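You operate a simulated robot arm through the tools that you are given. There is no shell and no other tool.

The job below is to be done with a simulated robot arm. You get a single attempt, and the scene is never put back.

TASK
Open the shutter, coat the stub and vent the coater.
Fine: start at READY; after DONE inlet valve shut and pump off; vent till AIR and leave the vent open.
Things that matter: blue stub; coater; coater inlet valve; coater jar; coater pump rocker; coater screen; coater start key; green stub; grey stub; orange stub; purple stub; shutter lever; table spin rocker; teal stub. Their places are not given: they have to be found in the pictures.

It is judged by the outcome, as a careful person would: the job done as asked, and still so three seconds after it is handed in. It fails if anything else is knocked over, pushed out of place, dropped, spilled or broken.

THE ROBOT
A 7-joint arm with a two-finger parallel gripper, fixed in place. Base frame: the origin is at the foot of the arm, x ahead of it, y to its left, z up; the work surface is at about z = 0.86. Units: m, rad, N and s.
Its first joint turns from -2.304 to 2.304 rad. Payload 3.91 kg.
The TCP is the grasp point between the finger pads, 0.03 m short of the fingertips. In the tool frame z runs along the fingers and y along their closing line. Largest opening 0.11 m; finger width 0.02, thickness 0.01; the body of the gripper, 0.048 by 0.112 m, starts 0.055 m behind the TCP.
Orientation is that of the tool frame in the base frame, as a unit quaternion [w, x, y, z]. With the fingers straight down and closing along the base's y, the tool's x points along the base's -x, its y along +y and its z along -z.

THE INTERFACE
- The arm moves only by the tool drive_tool. Its argument "rows" is a list of rows, each a list of 7 numbers: the shift along the tool's x, y, z in m, then the turn, a rotation vector about the tool's x, y, z in rad, then the gripper command, from -1 (shut) to 1 (fully open), values between in proportion. In form: [[x, y, z, wx, wy, wz, hand], ...]. A call has 1 to 20 rows; each row shifts and turns the commanded pose from where the row before left it, along the tool's axes as they then stand. Rows are played at 5 a second. More than 0.05 m and 0.15 rad between two rows, or a gripper value outside its range, and nothing of the call is played. Where a pose cannot be reached the arm comes as near as it can. A force on the tool above 40 N (or 10 N above the force at the start of the call, whichever is more), or a blocked arm, ends the call early, and 0.2 s more pass. The fingers move at their own pace (about 0.108 m/s each) and stop on an object; they squeeze with about 42 N. The grip force told is the motor's: it shows also when the fingers shut on nothing. Time passes only in rows, and 0.2 s behind the last, so rows that do not move let the fingers close. The reply holds the time, the measured pose of the TCP, the force on the tool along the base axes, the opening and the grip force, in the units named above and with some noise, with the torque about the TCP (base axes, N m) and any sound that the robot's microphone picked up, and new pictures: "show" is both (left out), scene, wrist or none.
- Cameras (640 x 400 px; columns grow to the right, rows downward): "scene" is fixed at [0.0498, -0.6499, 1.6176]; the picture's right is [0.76, -0.65, 0.00], its down [-0.28, -0.33, -0.90] and it looks along [0.58, 0.68, -0.44] (base axes); focal length 327 px, centre (320, 200). "wrist" rides on the gripper at [0.072, 0.017, -0.103] in the tool frame; the picture's right is [-0.23, 0.97, 0.00], its down [-0.76, -0.18, -0.62] and it looks along [-0.61, -0.14, 0.78] (tool axes); focal length 222 px, centre (320, 200).
- locate(camera, pixels): there is no depth. For up to 12 entries [column, row, z] of the newest picture of that camera ("zoom" is the newest enlarged one), the place [x, y] in the base frame at which the ray of that pixel passes the height z, good to about 0.003 m. The clock stands still meanwhile.
- zoom(camera, box): a new picture of the part [left, top, right, bottom] of that camera's present view, enlarged. The clock stands still meanwhile.
- finish_job(): hands the job in; it is judged then, once.

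Open the gripper and draw the arm clear of the work before you hand the job in, unless the task says otherwise.

The tools are called after ">>>" as name(argument=value, ...) on one line, values as JSON. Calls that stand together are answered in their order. drive_tool: Moves the arm, as the interface text tells. Its arguments: {"type":"object","properties":{"rows":{"type":"array","items":{"type":"array","items":{"type":"number"}}},"show":{"type":"string","enum":["both","scene","wrist","none"]}},"required":["rows"]} The other tools are called the same way: locate (camera, pixels) gives the place at which the rays of pixels pass given heights; zoom (camera, box) takes an enlarged picture of a part of a camera's view; finish_job () hands the job in.

At the start:

```text
time_s: 0.0
ee_pos: [0.7165, 0.2141, 1.2224]
tool_rot: [0.0, -0.001, 1.0, -0.001]
wrist_force: [-0.2, 0.3, 0.2]
moment: [-0.01, 0.03, -0.01]
grip_width: 0.1101
grasp_force: 0.0
```

scene: 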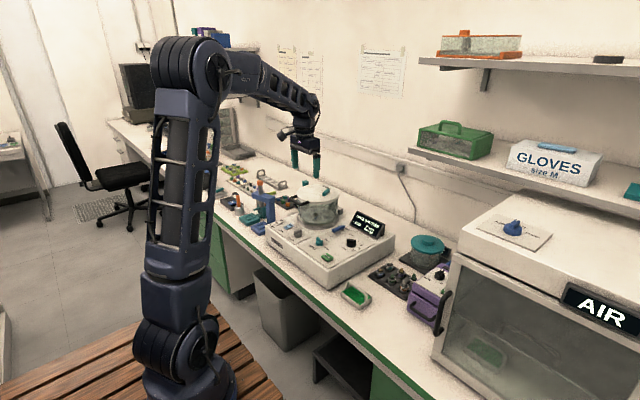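
wrist: 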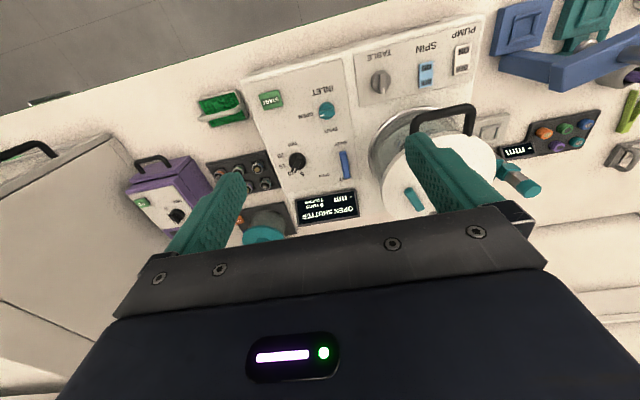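

The wrist view shows the coater with its screen reading "OPEN SHUTTER" near (327,207), the jar near (430,150), and the panels. I enlarge these parts to read the labels.

>>> zoom(camera="wrist", box=[230, 20, 550, 240])

>>> zoom(camera="scene", box=[240, 160, 480, 320])

```text
1.82 times, centred on (390, 130) of wrist
```

zoom: 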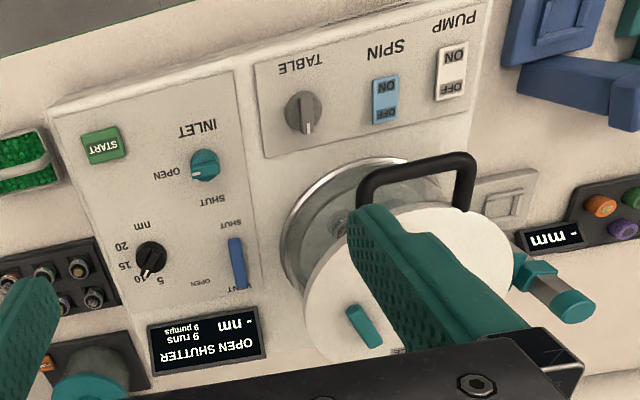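

```text
2.50 times, centred on (360, 240) of scene
```

zoom: 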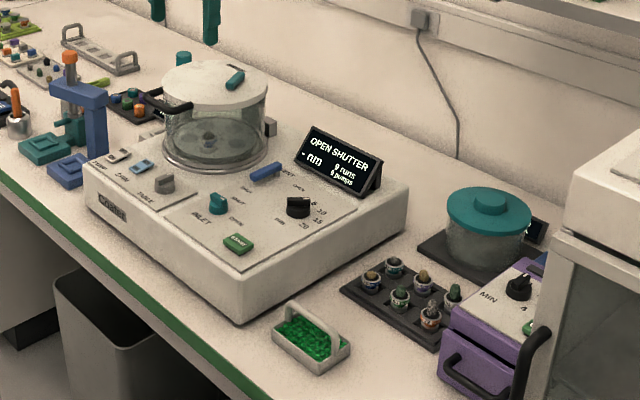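

I enlarge further to read the small labels around the lever, the valve and the lid.

>>> zoom(camera="wrist", box=[250, 80, 370, 155])

>>> zoom(camera="wrist", box=[270, 135, 390, 230])

>>> zoom(camera="wrist", box=[350, 20, 510, 120])

>>> zoom(camera="wrist", box=[360, 100, 560, 225])

>>> zoom(camera="scene", box=[290, 170, 350, 240])

>>> zoom(camera="scene", box=[260, 205, 400, 290])

>>> zoom(camera="scene", box=[350, 230, 480, 330])

```text
5.33 times, centred on (310, 118) of wrist
```

zoom: 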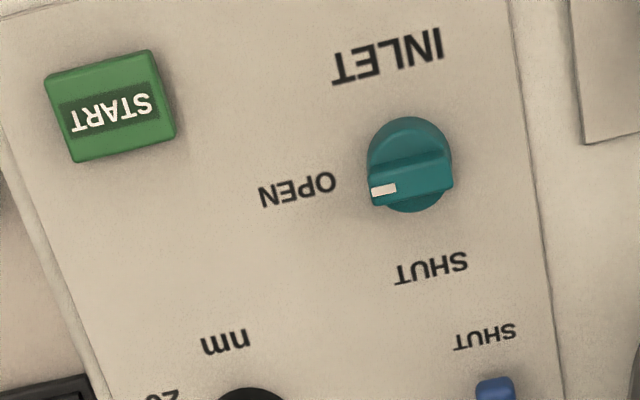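

```text
4.21 times, centred on (330, 182) of wrist
```

zoom: 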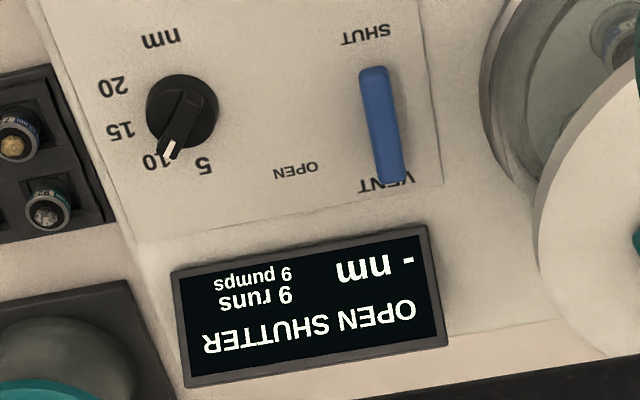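

```text
4.00 times, centred on (430, 70) of wrist
```

zoom: 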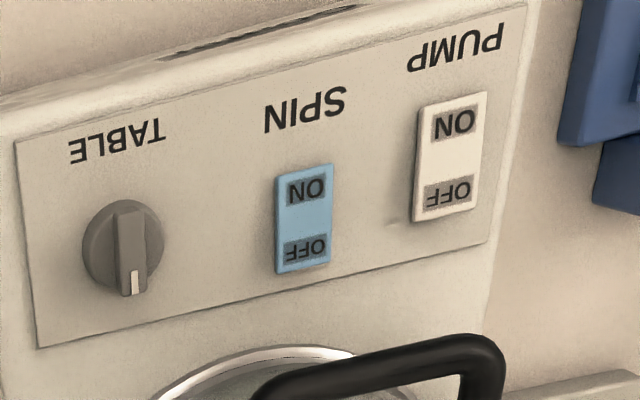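

```text
3.20 times, centred on (460, 162) of wrist
```

zoom: 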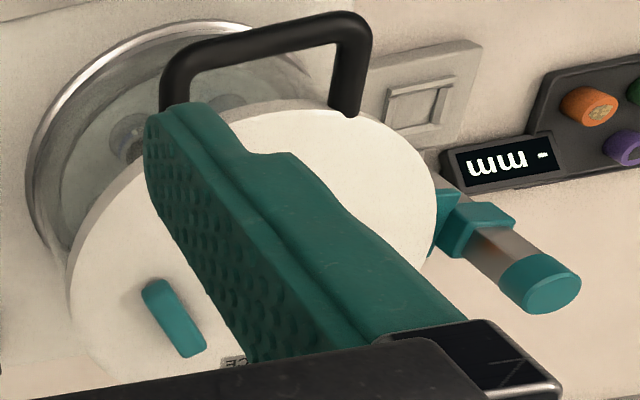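

```text
5.71 times, centred on (320, 205) of scene
```

zoom: 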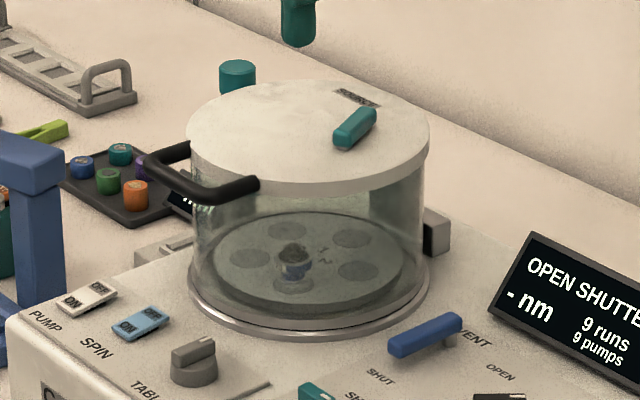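

```text
4.57 times, centred on (330, 248) of scene
```

zoom: 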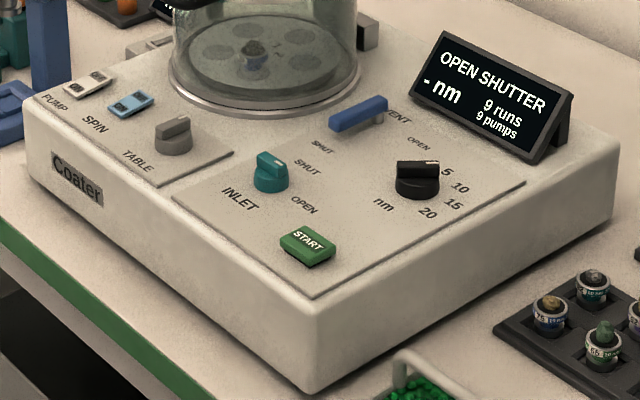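

```text
4.00 times, centred on (415, 280) of scene
```

zoom: 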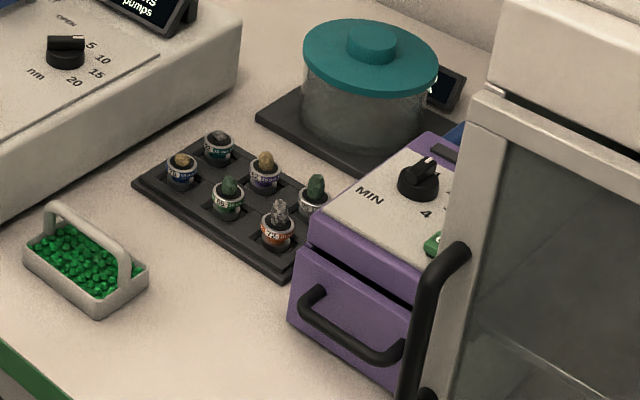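

The vent lever (blue) points to SHUT, the inlet to OPEN, the stub is in the jar, and the screen asks for the shutter to be opened. I find heights by comparing rays from both cameras for the START key, lever and knobs.

>>> locate(camera="wrist", pixels=[[270.6, 99.7, 0.94], [270.6, 99.7, 0.97], [270.6, 99.7, 1.0], [327, 111, 0.95], [327, 111, 1.0], [462, 58, 0.95], [462, 58, 1.0], [425, 74, 0.95], [425, 74, 1.0], [413, 199, 1.05], [413, 199, 1.1], [413, 199, 1.15]])

>>> locate(camera="scene", pixels=[[327.2, 257.3, 0.94], [327.2, 257.3, 0.97], [327.2, 257.3, 1.0], [319, 240, 0.95], [319, 240, 1.0], [279, 222, 0.95], [279, 222, 1.0], [289, 226.5, 0.95], [289, 226.5, 1.0], [326, 192.5, 1.05], [326, 192.5, 1.1], [326, 192.5, 1.15]])

```text
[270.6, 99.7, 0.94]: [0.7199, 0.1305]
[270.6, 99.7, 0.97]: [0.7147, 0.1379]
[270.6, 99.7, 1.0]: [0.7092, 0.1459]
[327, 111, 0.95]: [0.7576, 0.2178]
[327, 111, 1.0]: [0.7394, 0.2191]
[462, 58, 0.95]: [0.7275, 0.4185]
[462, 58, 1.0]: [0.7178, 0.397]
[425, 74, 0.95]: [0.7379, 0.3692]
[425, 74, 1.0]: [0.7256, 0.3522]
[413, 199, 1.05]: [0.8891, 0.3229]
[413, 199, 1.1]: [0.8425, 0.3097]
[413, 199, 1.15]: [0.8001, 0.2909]
```

```text
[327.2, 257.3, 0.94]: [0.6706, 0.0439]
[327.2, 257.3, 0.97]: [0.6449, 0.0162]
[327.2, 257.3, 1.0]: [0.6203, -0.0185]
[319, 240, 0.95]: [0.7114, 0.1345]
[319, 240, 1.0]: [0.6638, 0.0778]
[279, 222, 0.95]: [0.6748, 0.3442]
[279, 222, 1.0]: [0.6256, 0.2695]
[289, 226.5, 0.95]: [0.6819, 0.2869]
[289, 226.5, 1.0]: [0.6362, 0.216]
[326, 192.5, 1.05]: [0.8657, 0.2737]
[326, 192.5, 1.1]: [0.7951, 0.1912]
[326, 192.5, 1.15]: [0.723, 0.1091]
```

The two rays meet at about z = 0.87 for the panel and z ≈ 1.01 for the lid lever, near (0.925, 0.335). I shift the tool left by 0.12 m to view the lid lever between the fingers.

>>> drive_tool(rows=[[0, 0.04, 0, 0, 0, 0, 1], [0, 0.04, 0, 0, 0, 0, 1], [0, 0.04, 0, 0, 0, 0, 1]], show="both")

```text
time_s: 0.8
ee_pos: [0.7155, 0.3336, 1.22]
tool_rot: [0.0, 0.001, 1.0, -0.001]
wrist_force: [0.3, -1.1, 1.1]
moment: [0.05, 0.01, 0.02]
grip_width: 0.1102
grasp_force: 0.1
```

scene: 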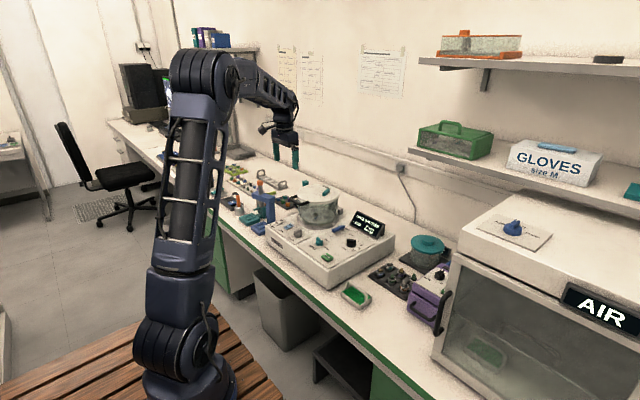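
wrist: 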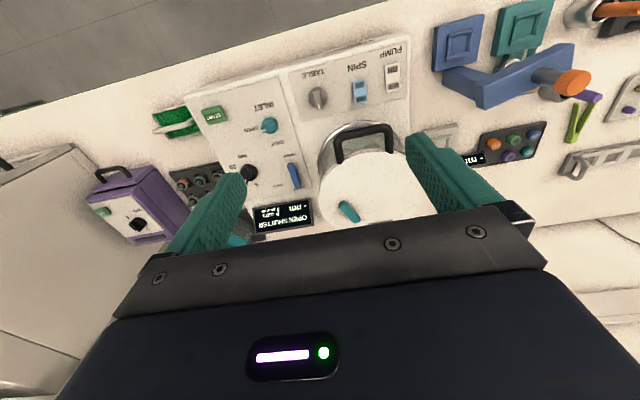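

The lid is now visible between the fingers, with its teal lever at about (348,212). I enlarge it.

>>> zoom(camera="wrist", box=[300, 110, 430, 235])

>>> zoom(camera="scene", box=[290, 170, 350, 208])

```text
3.20 times, centred on (365, 172) of wrist
```

zoom: 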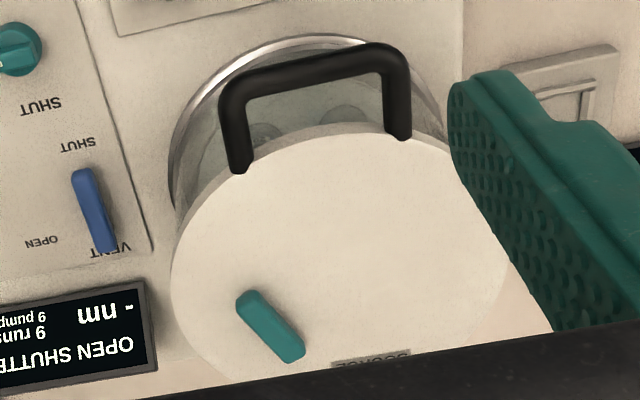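

```text
10.53 times, centred on (320, 189) of scene
```

zoom: 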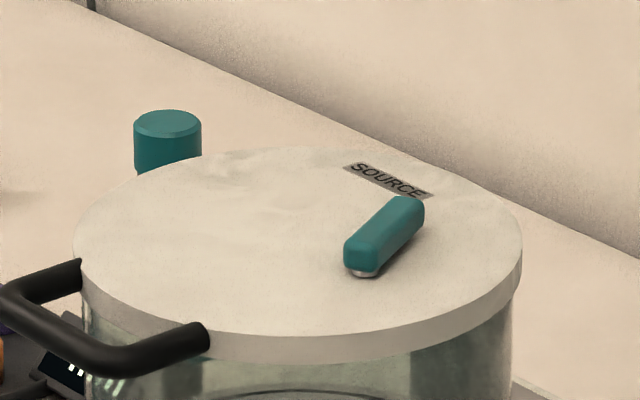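

The teal lever sits on the lid near a "SOURCE" label. I locate its ends and the vent lever more exactly with this new baseline.

>>> locate(camera="wrist", pixels=[[349, 211.6, 0.98], [349, 211.6, 1.0], [349, 211.6, 1.02], [342, 203, 1.0], [356, 220, 1.0], [385, 217, 1.0], [290, 165, 0.87], [298, 187, 0.87], [270, 125, 0.87], [213, 114, 0.87], [392, 77, 0.87], [360, 92, 0.87]])

>>> locate(camera="scene", pixels=[[326.2, 192.3, 0.98], [326.2, 192.3, 1.0], [326.2, 192.3, 1.02], [323.5, 195.5, 1.0], [328.5, 189.3, 1.0], [326.5, 187, 1.0], [327.2, 257.3, 0.87], [319, 240, 0.87], [279, 222, 0.87], [289, 226.5, 0.87], [302, 189, 1.0], [335, 200, 1.0]])

```text
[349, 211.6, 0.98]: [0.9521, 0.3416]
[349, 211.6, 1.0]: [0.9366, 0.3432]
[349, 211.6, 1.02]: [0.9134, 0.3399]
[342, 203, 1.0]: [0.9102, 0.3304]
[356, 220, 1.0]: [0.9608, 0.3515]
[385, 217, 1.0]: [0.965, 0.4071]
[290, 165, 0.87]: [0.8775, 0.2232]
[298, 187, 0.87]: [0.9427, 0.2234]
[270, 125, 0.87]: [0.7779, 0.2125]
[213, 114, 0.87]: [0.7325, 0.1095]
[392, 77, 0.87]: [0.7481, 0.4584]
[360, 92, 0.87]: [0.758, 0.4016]
```

```text
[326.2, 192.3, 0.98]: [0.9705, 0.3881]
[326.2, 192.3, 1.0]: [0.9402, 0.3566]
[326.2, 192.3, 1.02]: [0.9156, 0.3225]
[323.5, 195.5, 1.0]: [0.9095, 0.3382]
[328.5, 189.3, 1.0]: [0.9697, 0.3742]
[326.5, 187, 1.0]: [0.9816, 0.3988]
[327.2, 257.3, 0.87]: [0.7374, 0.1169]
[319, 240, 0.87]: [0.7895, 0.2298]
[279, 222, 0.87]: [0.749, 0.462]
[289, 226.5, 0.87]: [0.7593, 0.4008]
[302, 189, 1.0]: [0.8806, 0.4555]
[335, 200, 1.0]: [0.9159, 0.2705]
```

Lever centre ≈ (0.926, 0.342, 1.01). I move closer for a better view of its pivot and possible markings.

>>> drive_tool(rows=[[-0.03, 0.01, 0.025, 0, 0, 0, 1], [-0.03, 0.01, 0.025, 0, 0, 0, 1], [-0.025, 0.006, 0.02, 0, 0, 0, 1]], show="both")

>>> zoom(camera="wrist", box=[220, 100, 440, 240])

```text
time_s: 1.6
ee_pos: [0.8024, 0.3631, 1.15]
tool_rot: [0.001, -0.001, 1.0, -0.001]
wrist_force: [0.0, -0.9, 0.7]
moment: [-0.02, -0.04, 0.01]
grip_width: 0.1099
grasp_force: 0.1
```

scene: 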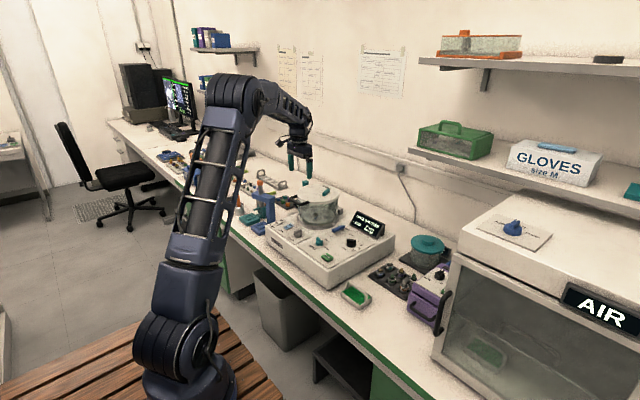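
wrist: 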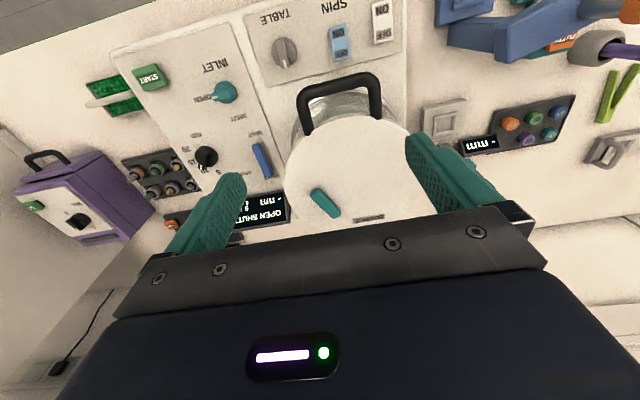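

```text
2.86 times, centred on (330, 170) of wrist
```

zoom: 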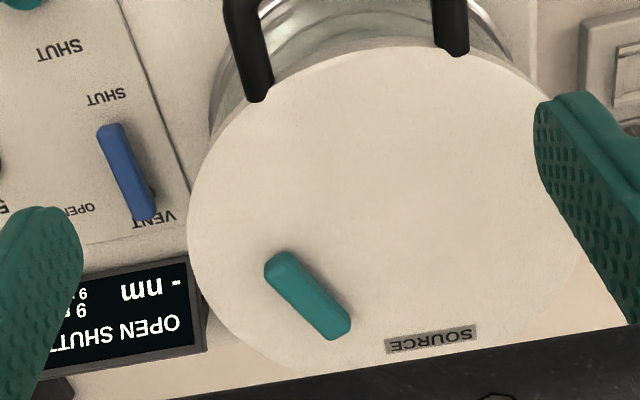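

I zoom tightly on the lid lever and the vent lever in both cameras to find their pivot pins.

>>> zoom(camera="wrist", box=[300, 178, 350, 222])

>>> zoom(camera="wrist", box=[235, 125, 290, 180])

>>> zoom(camera="scene", box=[316, 182, 340, 200])

>>> zoom(camera="scene", box=[325, 220, 350, 240])

>>> zoom(camera="scene", box=[295, 190, 345, 230])

>>> locate(camera="wrist", pixels=[[354.5, 175, 1.0], [328, 203, 1.0], [318, 193, 1.01], [337, 213.5, 1.01], [368, 218, 1.0]])

```text
9.09 times, centred on (325, 200) of wrist
```

zoom: 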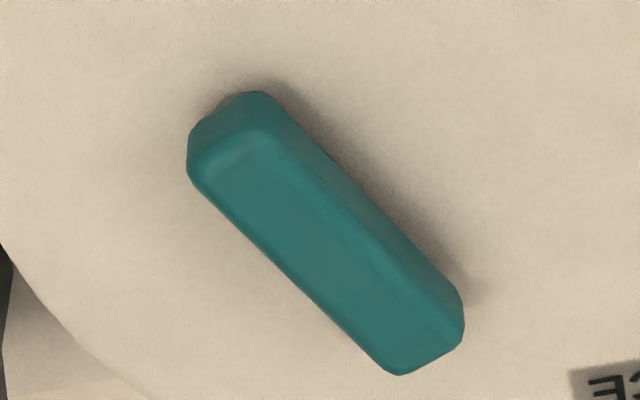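

```text
7.27 times, centred on (262, 152) of wrist
```

zoom: 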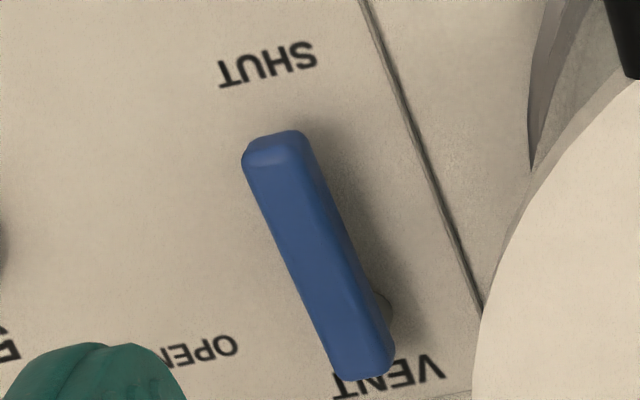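

```text
16.00 times, centred on (328, 191) of scene
```

zoom: 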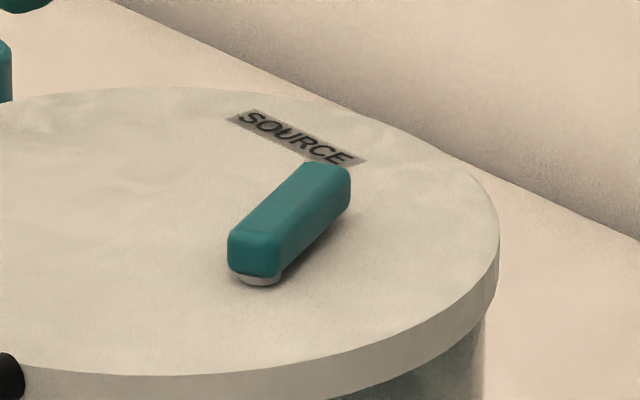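

```text
16.00 times, centred on (338, 230) of scene
```

zoom: 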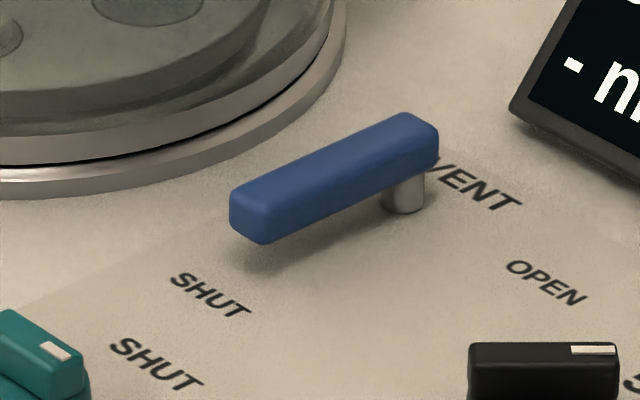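

```text
10.00 times, centred on (320, 210) of scene
```

zoom: 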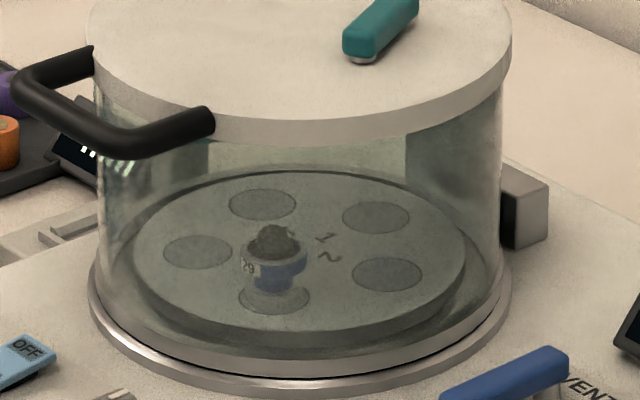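

```text
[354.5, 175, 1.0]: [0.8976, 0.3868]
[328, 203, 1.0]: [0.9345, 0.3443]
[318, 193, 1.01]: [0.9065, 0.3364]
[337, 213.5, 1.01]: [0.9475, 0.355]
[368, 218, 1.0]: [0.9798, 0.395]
```

The pivot pins show: the lid lever pivots at its near end (0.906, 0.336) and its free tip is at about (0.950, 0.355). Before moving it, I check the rocker states, the rack and the screen.

>>> zoom(camera="wrist", box=[320, 0, 410, 70])

>>> zoom(camera="scene", box=[270, 212, 300, 235])

>>> zoom(camera="scene", box=[365, 255, 435, 305])

>>> zoom(camera="wrist", box=[110, 130, 220, 200])

```text
5.71 times, centred on (365, 35) of wrist
```

zoom: 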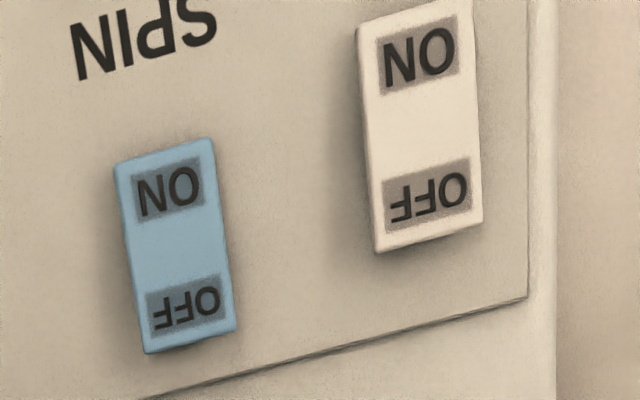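

```text
16.00 times, centred on (285, 224) of scene
```

zoom: 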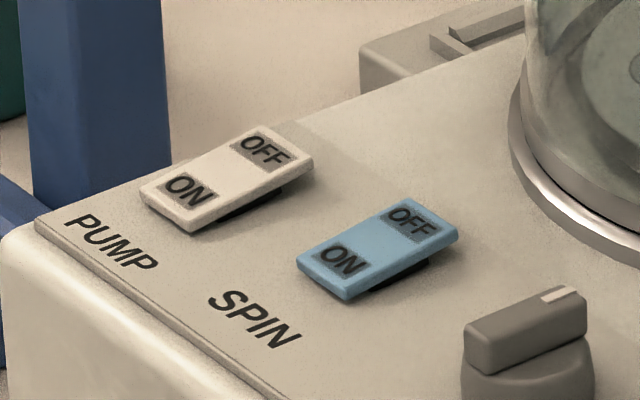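

```text
8.00 times, centred on (400, 280) of scene
```

zoom: 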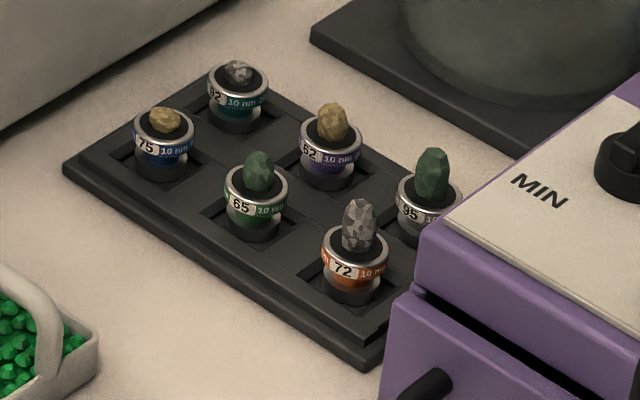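

```text
5.71 times, centred on (165, 165) of wrist
```

zoom: 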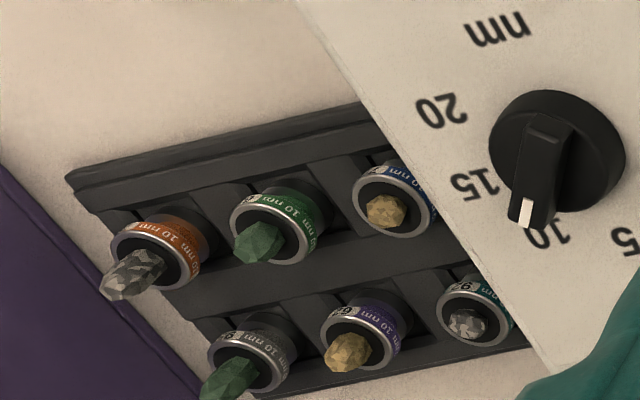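

Both rockers have their ON ends down, and the rack stubs carry "10 nm" labels. I check the jar stub's label too.

>>> zoom(camera="scene", box=[312, 208, 332, 222])

>>> zoom(camera="scene", box=[345, 208, 390, 255])

```text
16.00 times, centred on (322, 215) of scene
```

zoom: 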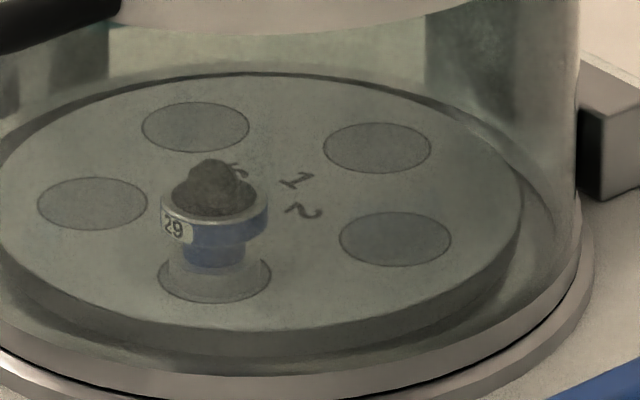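

```text
8.51 times, centred on (368, 232) of scene
```

zoom: 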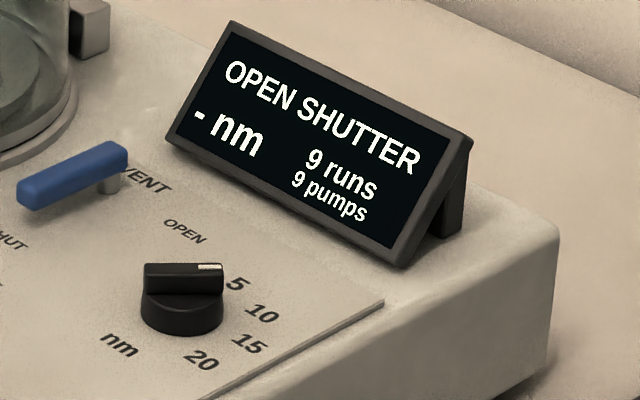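

The dial is outside the asked work, so I leave it. The lid top triangulates to z ≈ 1.00; I locate both ends of the lever's top face from both cameras to get its height.

>>> locate(camera="wrist", pixels=[[315, 192.5, 1.01], [315, 192.5, 1.02], [336.3, 215.5, 1.01], [336.3, 215.5, 1.02]])

>>> locate(camera="scene", pixels=[[323.9, 193.2, 1.01], [323.9, 193.2, 1.02], [328.5, 189.1, 1.01], [328.5, 189.1, 1.02], [308, 201, 1.0], [302, 199, 1.0], [300, 200, 1.0]])

```text
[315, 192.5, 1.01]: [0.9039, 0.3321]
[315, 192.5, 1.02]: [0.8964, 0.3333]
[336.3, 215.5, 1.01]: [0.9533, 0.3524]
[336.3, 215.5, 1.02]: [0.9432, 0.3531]
```

```text
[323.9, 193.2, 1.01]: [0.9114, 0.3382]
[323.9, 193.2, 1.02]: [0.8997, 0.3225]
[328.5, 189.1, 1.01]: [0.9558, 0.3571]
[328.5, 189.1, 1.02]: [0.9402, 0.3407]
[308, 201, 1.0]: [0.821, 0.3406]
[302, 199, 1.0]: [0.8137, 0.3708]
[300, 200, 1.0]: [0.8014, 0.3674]
```

The lever's top is about z = 1.013, running from (0.902,0.333) to (0.950,0.353). I turn the tool so that it straddles the bar (yaw ≈ 0.39), tilt it forward by 0.35 for reach, and narrow the opening to about 0.04 m.

>>> drive_tool(rows=[[0, 0, 0, 0, 0, -0.13, 0], [0, 0, 0, 0, 0, -0.13, -0.2], [0, 0, 0, 0, 0, -0.13, -0.27], [0, 0, 0, 0, -0.117, 0, -0.27], [0, 0, 0, 0, -0.117, 0, -0.27], [0, 0, 0, 0, -0.116, 0, -0.27]], show="both")

```text
time_s: 3.0
ee_pos: [0.8001, 0.3595, 1.1512]
tool_rot: [0.17, -0.191, 0.966, 0.033]
wrist_force: [0.5, 0.9, -1.0]
moment: [0.01, 0.03, 0.03]
grip_width: 0.0402
grasp_force: 0.1
```

scene: 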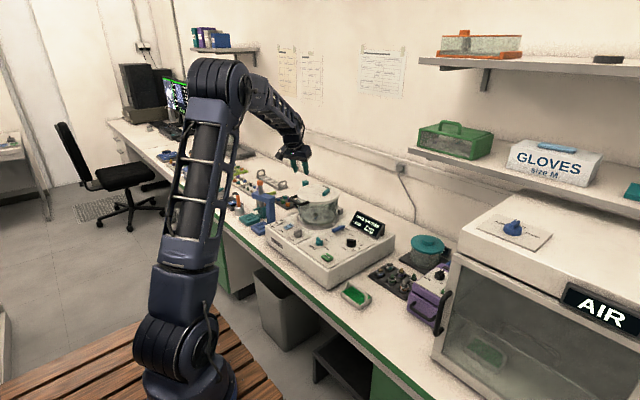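
wrist: 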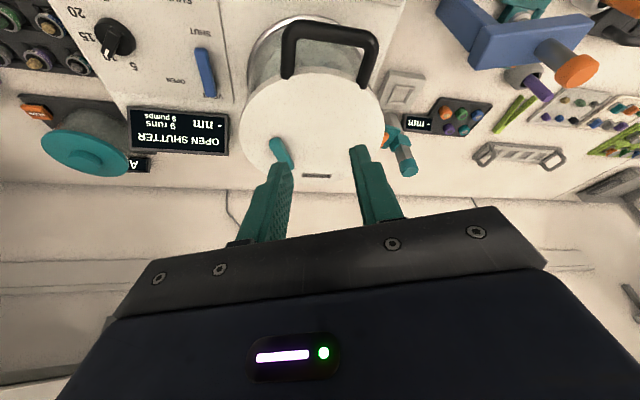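

The tool axis is now tilted by 20° along the bar. I move it to put the fingertips straddling the bar about 5 cm above it.

>>> drive_tool(rows=[[-0.0206, -0.0158, 0.0242, 0, 0, 0, -0.27], [-0.0206, -0.0158, 0.0242, 0, 0, 0, -0.27], [-0.0206, -0.0158, 0.0242, 0, 0, 0, -0.27], [-0.0206, -0.0158, 0.0242, 0, 0, 0, -0.27], [0, 0, 0, 0, 0, 0, -0.27]], show="both")

>>> zoom(camera="wrist", box=[220, 100, 440, 240])

>>> zoom(camera="scene", box=[280, 150, 360, 220])

```text
time_s: 4.2
ee_pos: [0.9277, 0.3414, 1.0903]
tool_rot: [0.172, -0.191, 0.966, 0.034]
wrist_force: [-0.4, 0.0, 0.2]
moment: [-0.01, -0.04, -0.01]
grip_width: 0.0401
grasp_force: 0.1
```

scene: 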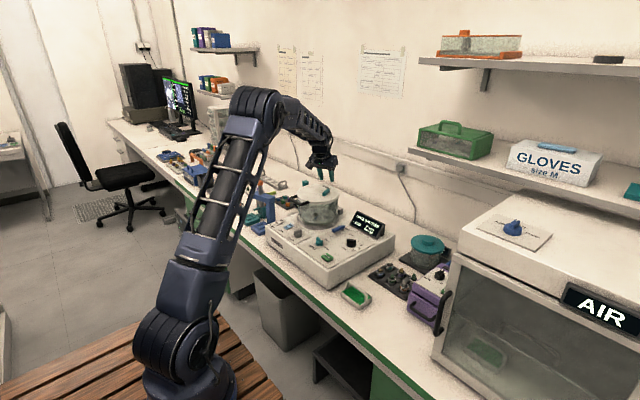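
wrist: 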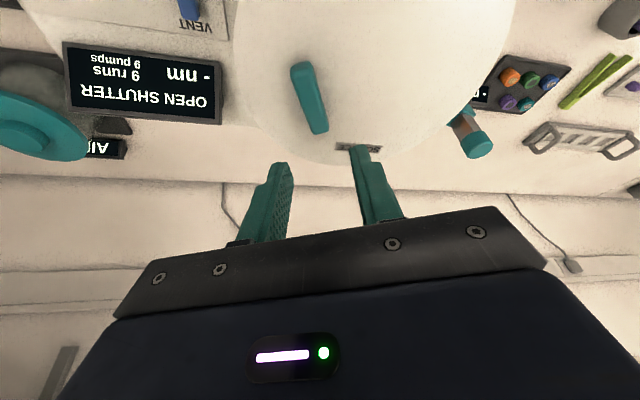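

```text
2.86 times, centred on (330, 170) of wrist
```

zoom: 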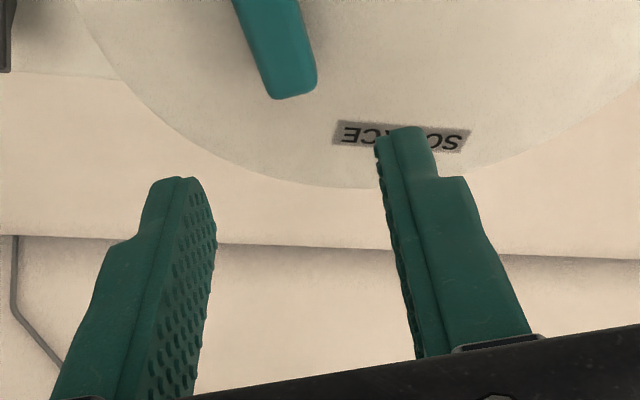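

```text
5.71 times, centred on (320, 185) of scene
```

zoom: 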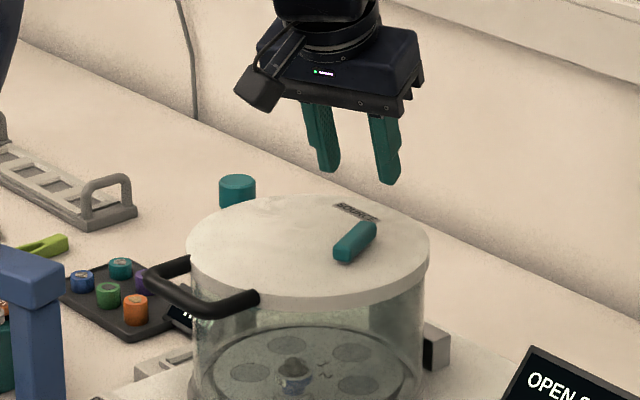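

The fingers are above and past the lever; I re-locate the bar ends from this view, (302,68) and (319,128), and the finger positions.

>>> locate(camera="wrist", pixels=[[302, 68, 1.013], [319, 128, 1.013], [310, 98, 1.013], [282, 165, 1.06], [361, 148, 1.06]])

```text
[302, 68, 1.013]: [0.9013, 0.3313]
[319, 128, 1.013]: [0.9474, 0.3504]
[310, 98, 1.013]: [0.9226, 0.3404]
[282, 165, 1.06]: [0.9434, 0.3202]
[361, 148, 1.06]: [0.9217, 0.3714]
```

The bar line passes between the fingers. I descend straight down by about 5 cm in careful steps to straddle the bar.

>>> drive_tool(rows=[[0.0061, 0, 0.0169, 0, 0, 0, -0.27], [0.0061, 0, 0.0169, 0, 0, 0, -0.27], [0.0034, 0, 0.0094, 0, 0, 0, -0.27], [0.002, 0, 0.0056, 0, 0, 0, -0.27]], show="both")

>>> zoom(camera="wrist", box=[220, 80, 440, 220])

>>> zoom(camera="scene", box=[300, 165, 350, 205])

```text
time_s: 5.2
ee_pos: [0.9275, 0.3441, 1.0376]
tool_rot: [0.17, -0.19, 0.966, 0.034]
wrist_force: [-0.6, 0.0, -1.0]
moment: [-0.02, 0.0, 0.04]
grip_width: 0.04
grasp_force: 0.1
```

scene: 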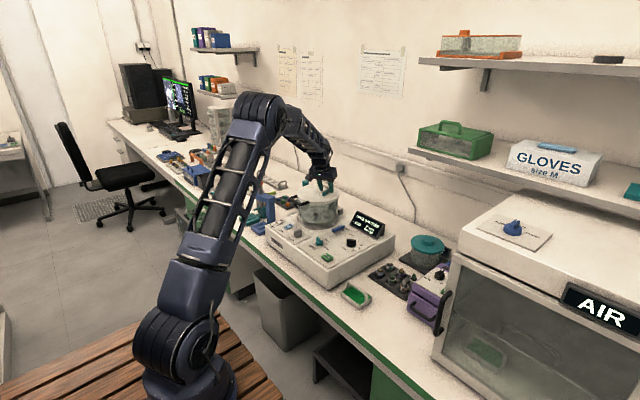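
wrist: 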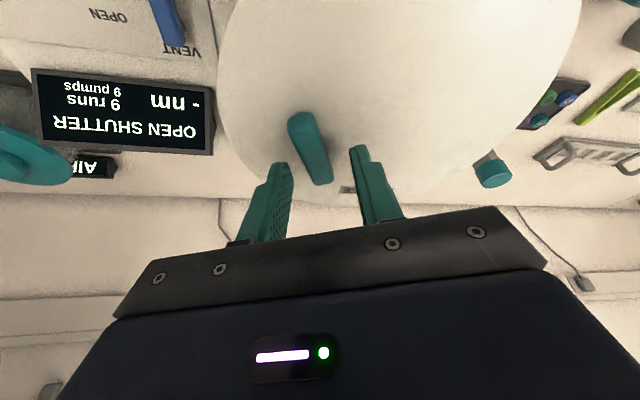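

```text
2.86 times, centred on (330, 150) of wrist
```

zoom: 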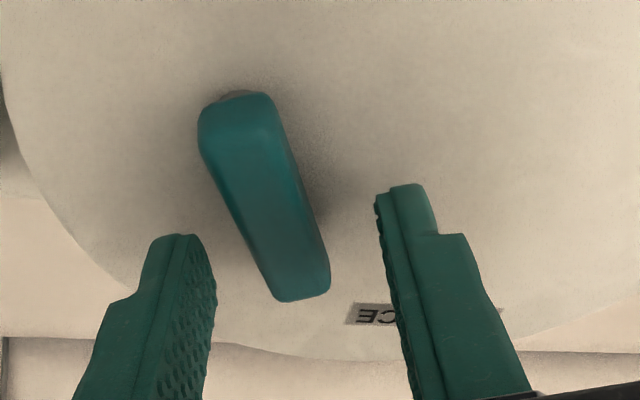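

```text
10.00 times, centred on (325, 185) of scene
```

zoom: 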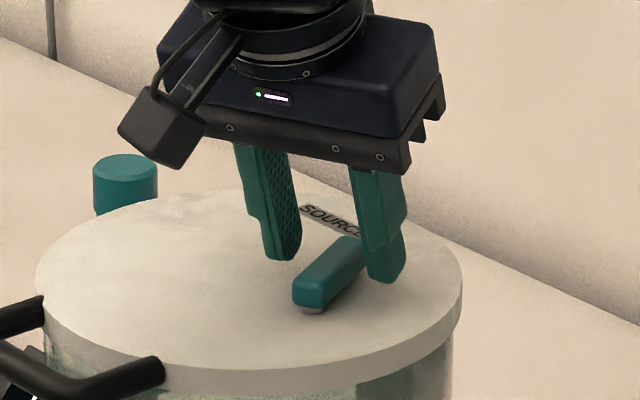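

The fingers straddle the bar (left finger gap and right finger gap both visible). I now push the lever gently toward −y in small steps and watch the force and screen.

>>> drive_tool(rows=[[0, -0.007, 0, 0, 0, 0, -0.27], [0, -0.005, 0, 0, 0, 0, -0.27], [0, -0.003, 0, 0, 0, 0, -0.27]], show="wrist")

```text
time_s: 6.0
ee_pos: [0.9326, 0.3305, 1.0385]
tool_rot: [0.17, -0.19, 0.966, 0.034]
wrist_force: [-0.2, 2.1, 0.9]
moment: [0.01, -0.01, 0.01]
grip_width: 0.0407
grasp_force: 0.1
```

wrist: 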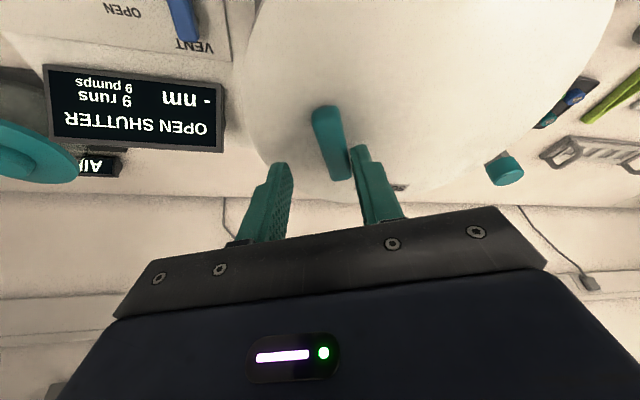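

A light contact (2 N) is felt. I push a few millimetres further.

>>> drive_tool(rows=[[0, -0.003, 0, 0, 0, 0, -0.27], [0, -0.003, 0, 0, 0, 0, -0.27]], show="wrist")

>>> zoom(camera="wrist", box=[220, 80, 440, 220])

```text
time_s: 6.6
ee_pos: [0.9362, 0.3262, 1.0374]
tool_rot: [0.171, -0.19, 0.966, 0.034]
wrist_force: [0.5, 3.6, 0.1]
moment: [0.06, -0.01, -0.04]
grip_width: 0.0411
grasp_force: 0.8
```

wrist: 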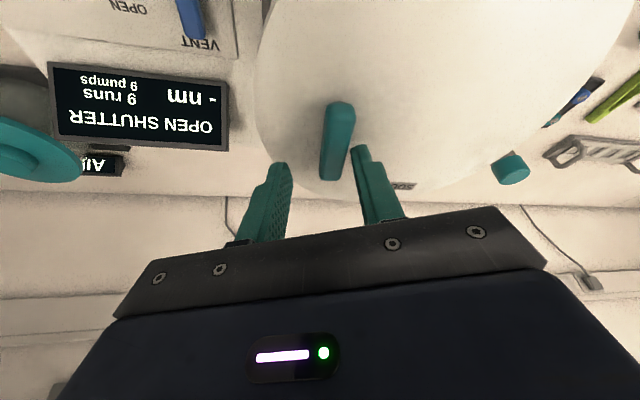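

```text
2.86 times, centred on (330, 150) of wrist
```

zoom: 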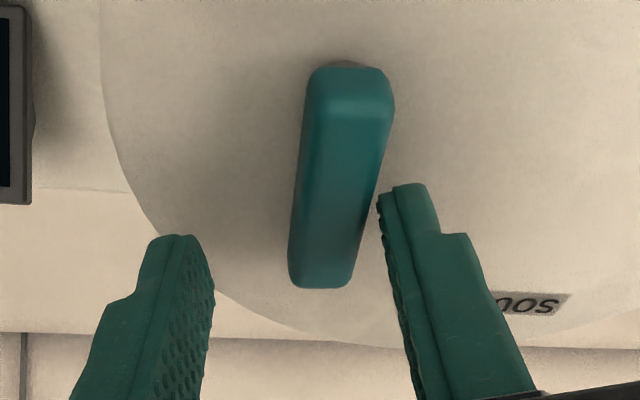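

The lever turns freely toward −y. I rotate the tool with it about the vertical, then continue along the arc around the pivot, narrowing the cage slightly.

>>> drive_tool(rows=[[0, 0, 0, 0.0457, 0, 0.1258, -0.3], [0, 0, 0, 0.0457, 0, 0.1258, -0.4], [0, 0, 0, 0.0457, 0, 0.1258, -0.45], [0, 0, 0, 0.0457, 0, 0.1258, -0.5], [0, 0, 0, 0.0457, 0, 0.1258, -0.5]], show="both")

>>> zoom(camera="wrist", box=[220, 80, 440, 220])

>>> zoom(camera="scene", box=[300, 165, 390, 240])

```text
time_s: 7.8
ee_pos: [0.9351, 0.324, 1.0373]
tool_rot: [0.172, 0.139, 0.975, -0.024]
wrist_force: [-0.3, 0.2, -0.9]
moment: [0.03, -0.02, 0.02]
grip_width: 0.0278
grasp_force: 0.1
```

scene: 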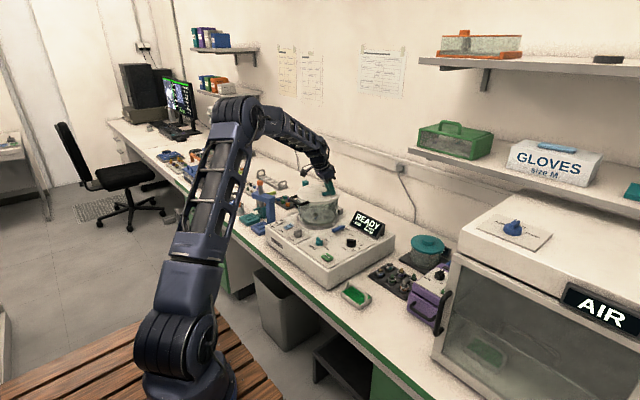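
wrist: 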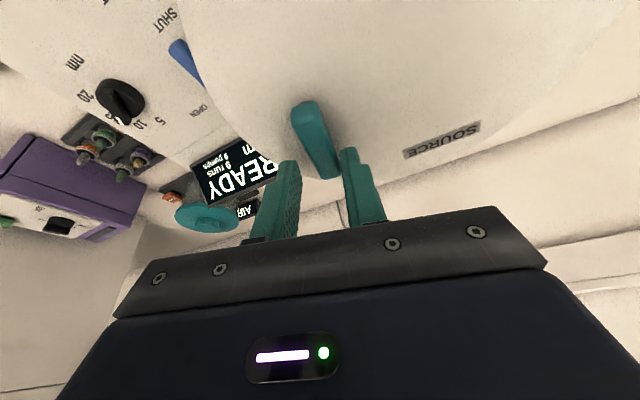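

```text
2.86 times, centred on (330, 150) of wrist
```

zoom: 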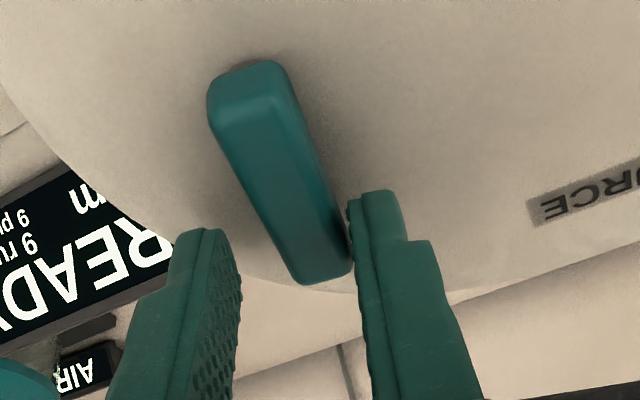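

```text
5.33 times, centred on (345, 202) of scene
```

zoom: 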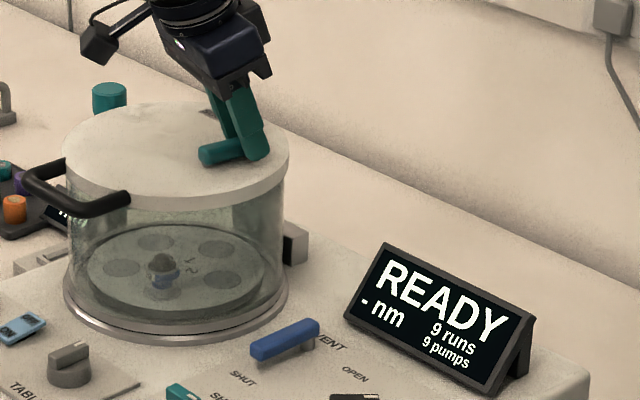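

The screen says READY. I push the lever a bit further to have it surely fully open, watching for the end stop.

>>> drive_tool(rows=[[0, -0.0035, 0, 0.041, 0, 0.113, -0.5], [0, -0.0035, 0, 0.041, 0, 0.113, -0.5], [0, -0.0035, 0, 0.041, 0, 0.113, -0.5]], show="both")

>>> zoom(camera="wrist", box=[220, 80, 440, 220])

>>> zoom(camera="scene", box=[300, 165, 390, 240])

```text
time_s: 8.6
ee_pos: [0.9299, 0.3173, 1.0387]
tool_rot: [0.165, 0.31, 0.935, -0.053]
wrist_force: [6.5, 13.4, 4.0]
moment: [0.39, -0.2, 0.33]
grip_width: 0.0349
grasp_force: 7.6
```

scene: 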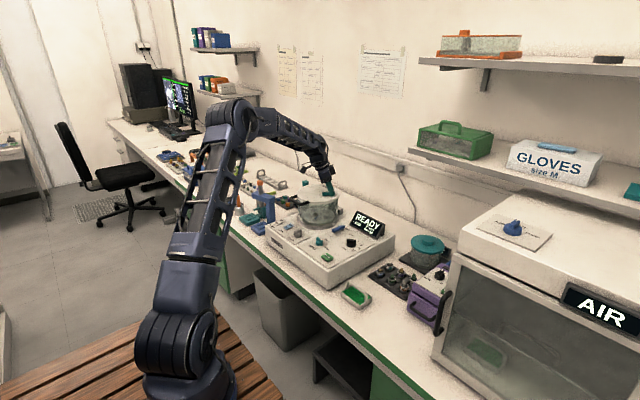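
wrist: 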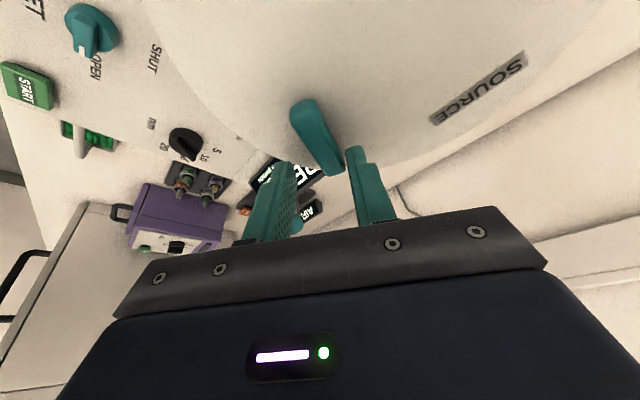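

```text
2.86 times, centred on (330, 150) of wrist
```

zoom: 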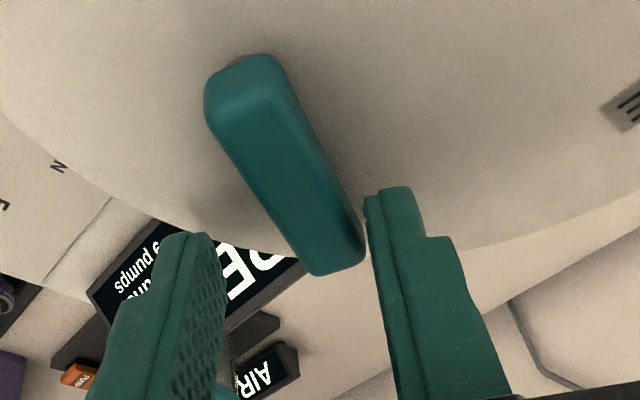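

```text
5.33 times, centred on (345, 202) of scene
```

zoom: 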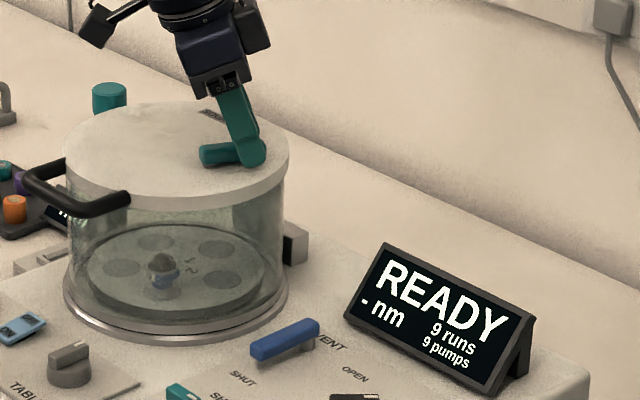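

The stop is reached (≈13 N) and READY stays. I back off, lift clear, then set the tool upright and close the fingers.

>>> drive_tool(rows=[[0, 0.008, 0, 0, 0, 0, -0.4], [-0.0136, 0, -0.0376, 0, 0, 0, -0.4], [-0.0136, 0, -0.0376, 0, 0, 0, -0.4], [-0.0136, 0, -0.0376, 0, 0, 0, -0.4], [0, 0, 0, 0, 0.117, 0, -0.6], [0, 0, 0, 0, 0.117, 0, -0.8], [0, 0, 0, 0, 0.116, 0, -1], [0.03, 0, 0, 0, 0, -0.126, -1], [0.03, 0, 0, 0, 0, -0.126, -1], [0.03, 0, 0, 0, 0, -0.126, -1], [0.03, 0, 0, 0, 0, -0.126, -1], [0.03, 0, 0, 0, 0, -0.126, -1]], show="both")

```text
time_s: 11.2
ee_pos: [0.7984, 0.3764, 1.1593]
tool_rot: [-0.001, 0.003, 1.0, 0.001]
wrist_force: [-0.2, -0.8, -0.4]
moment: [-0.02, 0.01, 0.02]
grip_width: 0.0
grasp_force: 37.4
```

scene: 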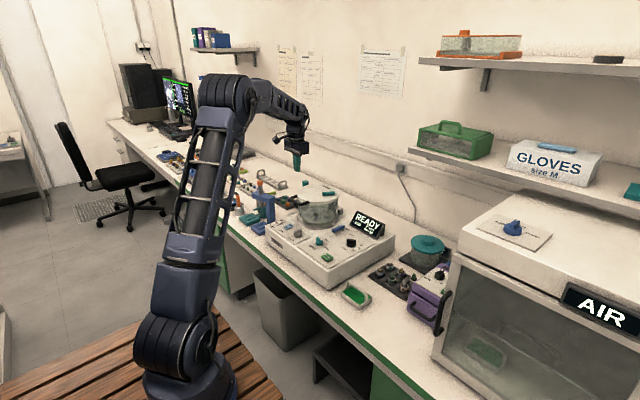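
wrist: 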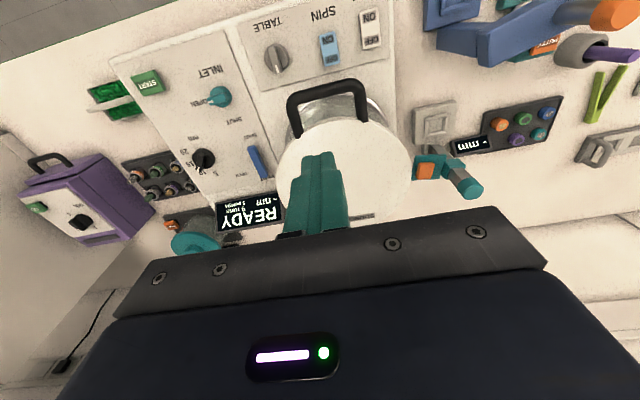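

I move over the START key, near (0.735, 0.114), staying high first, then lower to z ≈ 1.04 for a look.

>>> drive_tool(rows=[[0.0106, -0.0437, 0, 0, 0, 0, -1], [0.0106, -0.0437, 0, 0, 0, 0, -1], [0.0106, -0.0437, 0, 0, 0, 0, -1], [0.0106, -0.0437, 0, 0, 0, 0, -1], [0.0106, -0.0437, 0, 0, 0, 0, -1], [0.0106, -0.0437, 0, 0, 0, 0, -1], [0, 0, 0.04, 0, 0, 0, -1], [0, 0, 0.04, 0, 0, 0, -1], [0, 0, 0.04, 0, 0, 0, -1], [0, 0, 0, 0, 0, 0, -1]], show="both")

>>> zoom(camera="scene", box=[280, 200, 400, 280])

```text
time_s: 13.4
ee_pos: [0.7321, 0.1164, 1.0346]
tool_rot: [-0.001, 0.005, 1.0, 0.001]
wrist_force: [0.3, -0.8, 1.1]
moment: [0.02, -0.03, -0.01]
grip_width: 0.0
grasp_force: 37.6
```

scene: 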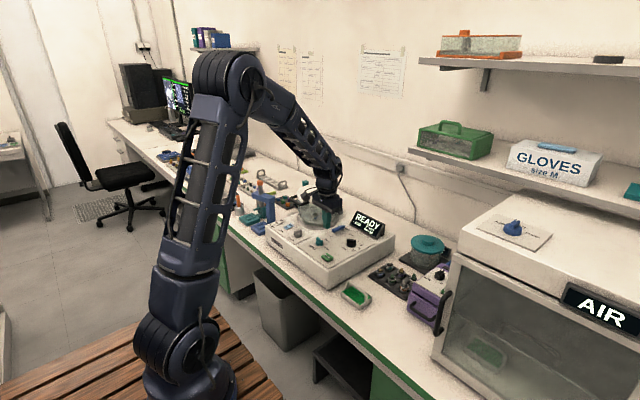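
wrist: 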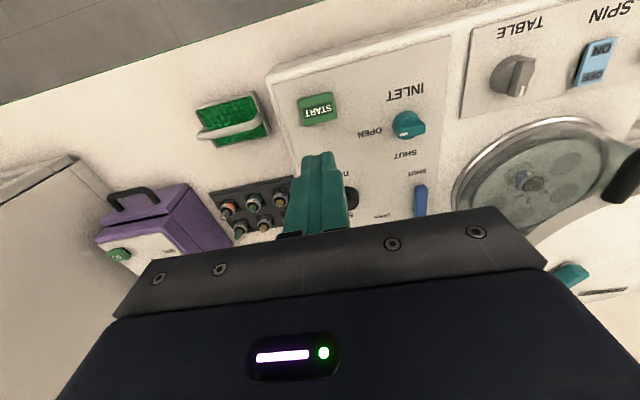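

```text
5.00 times, centred on (340, 240) of scene
```

zoom: 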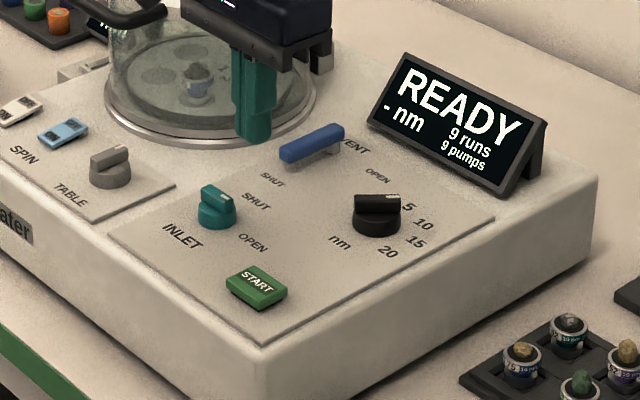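

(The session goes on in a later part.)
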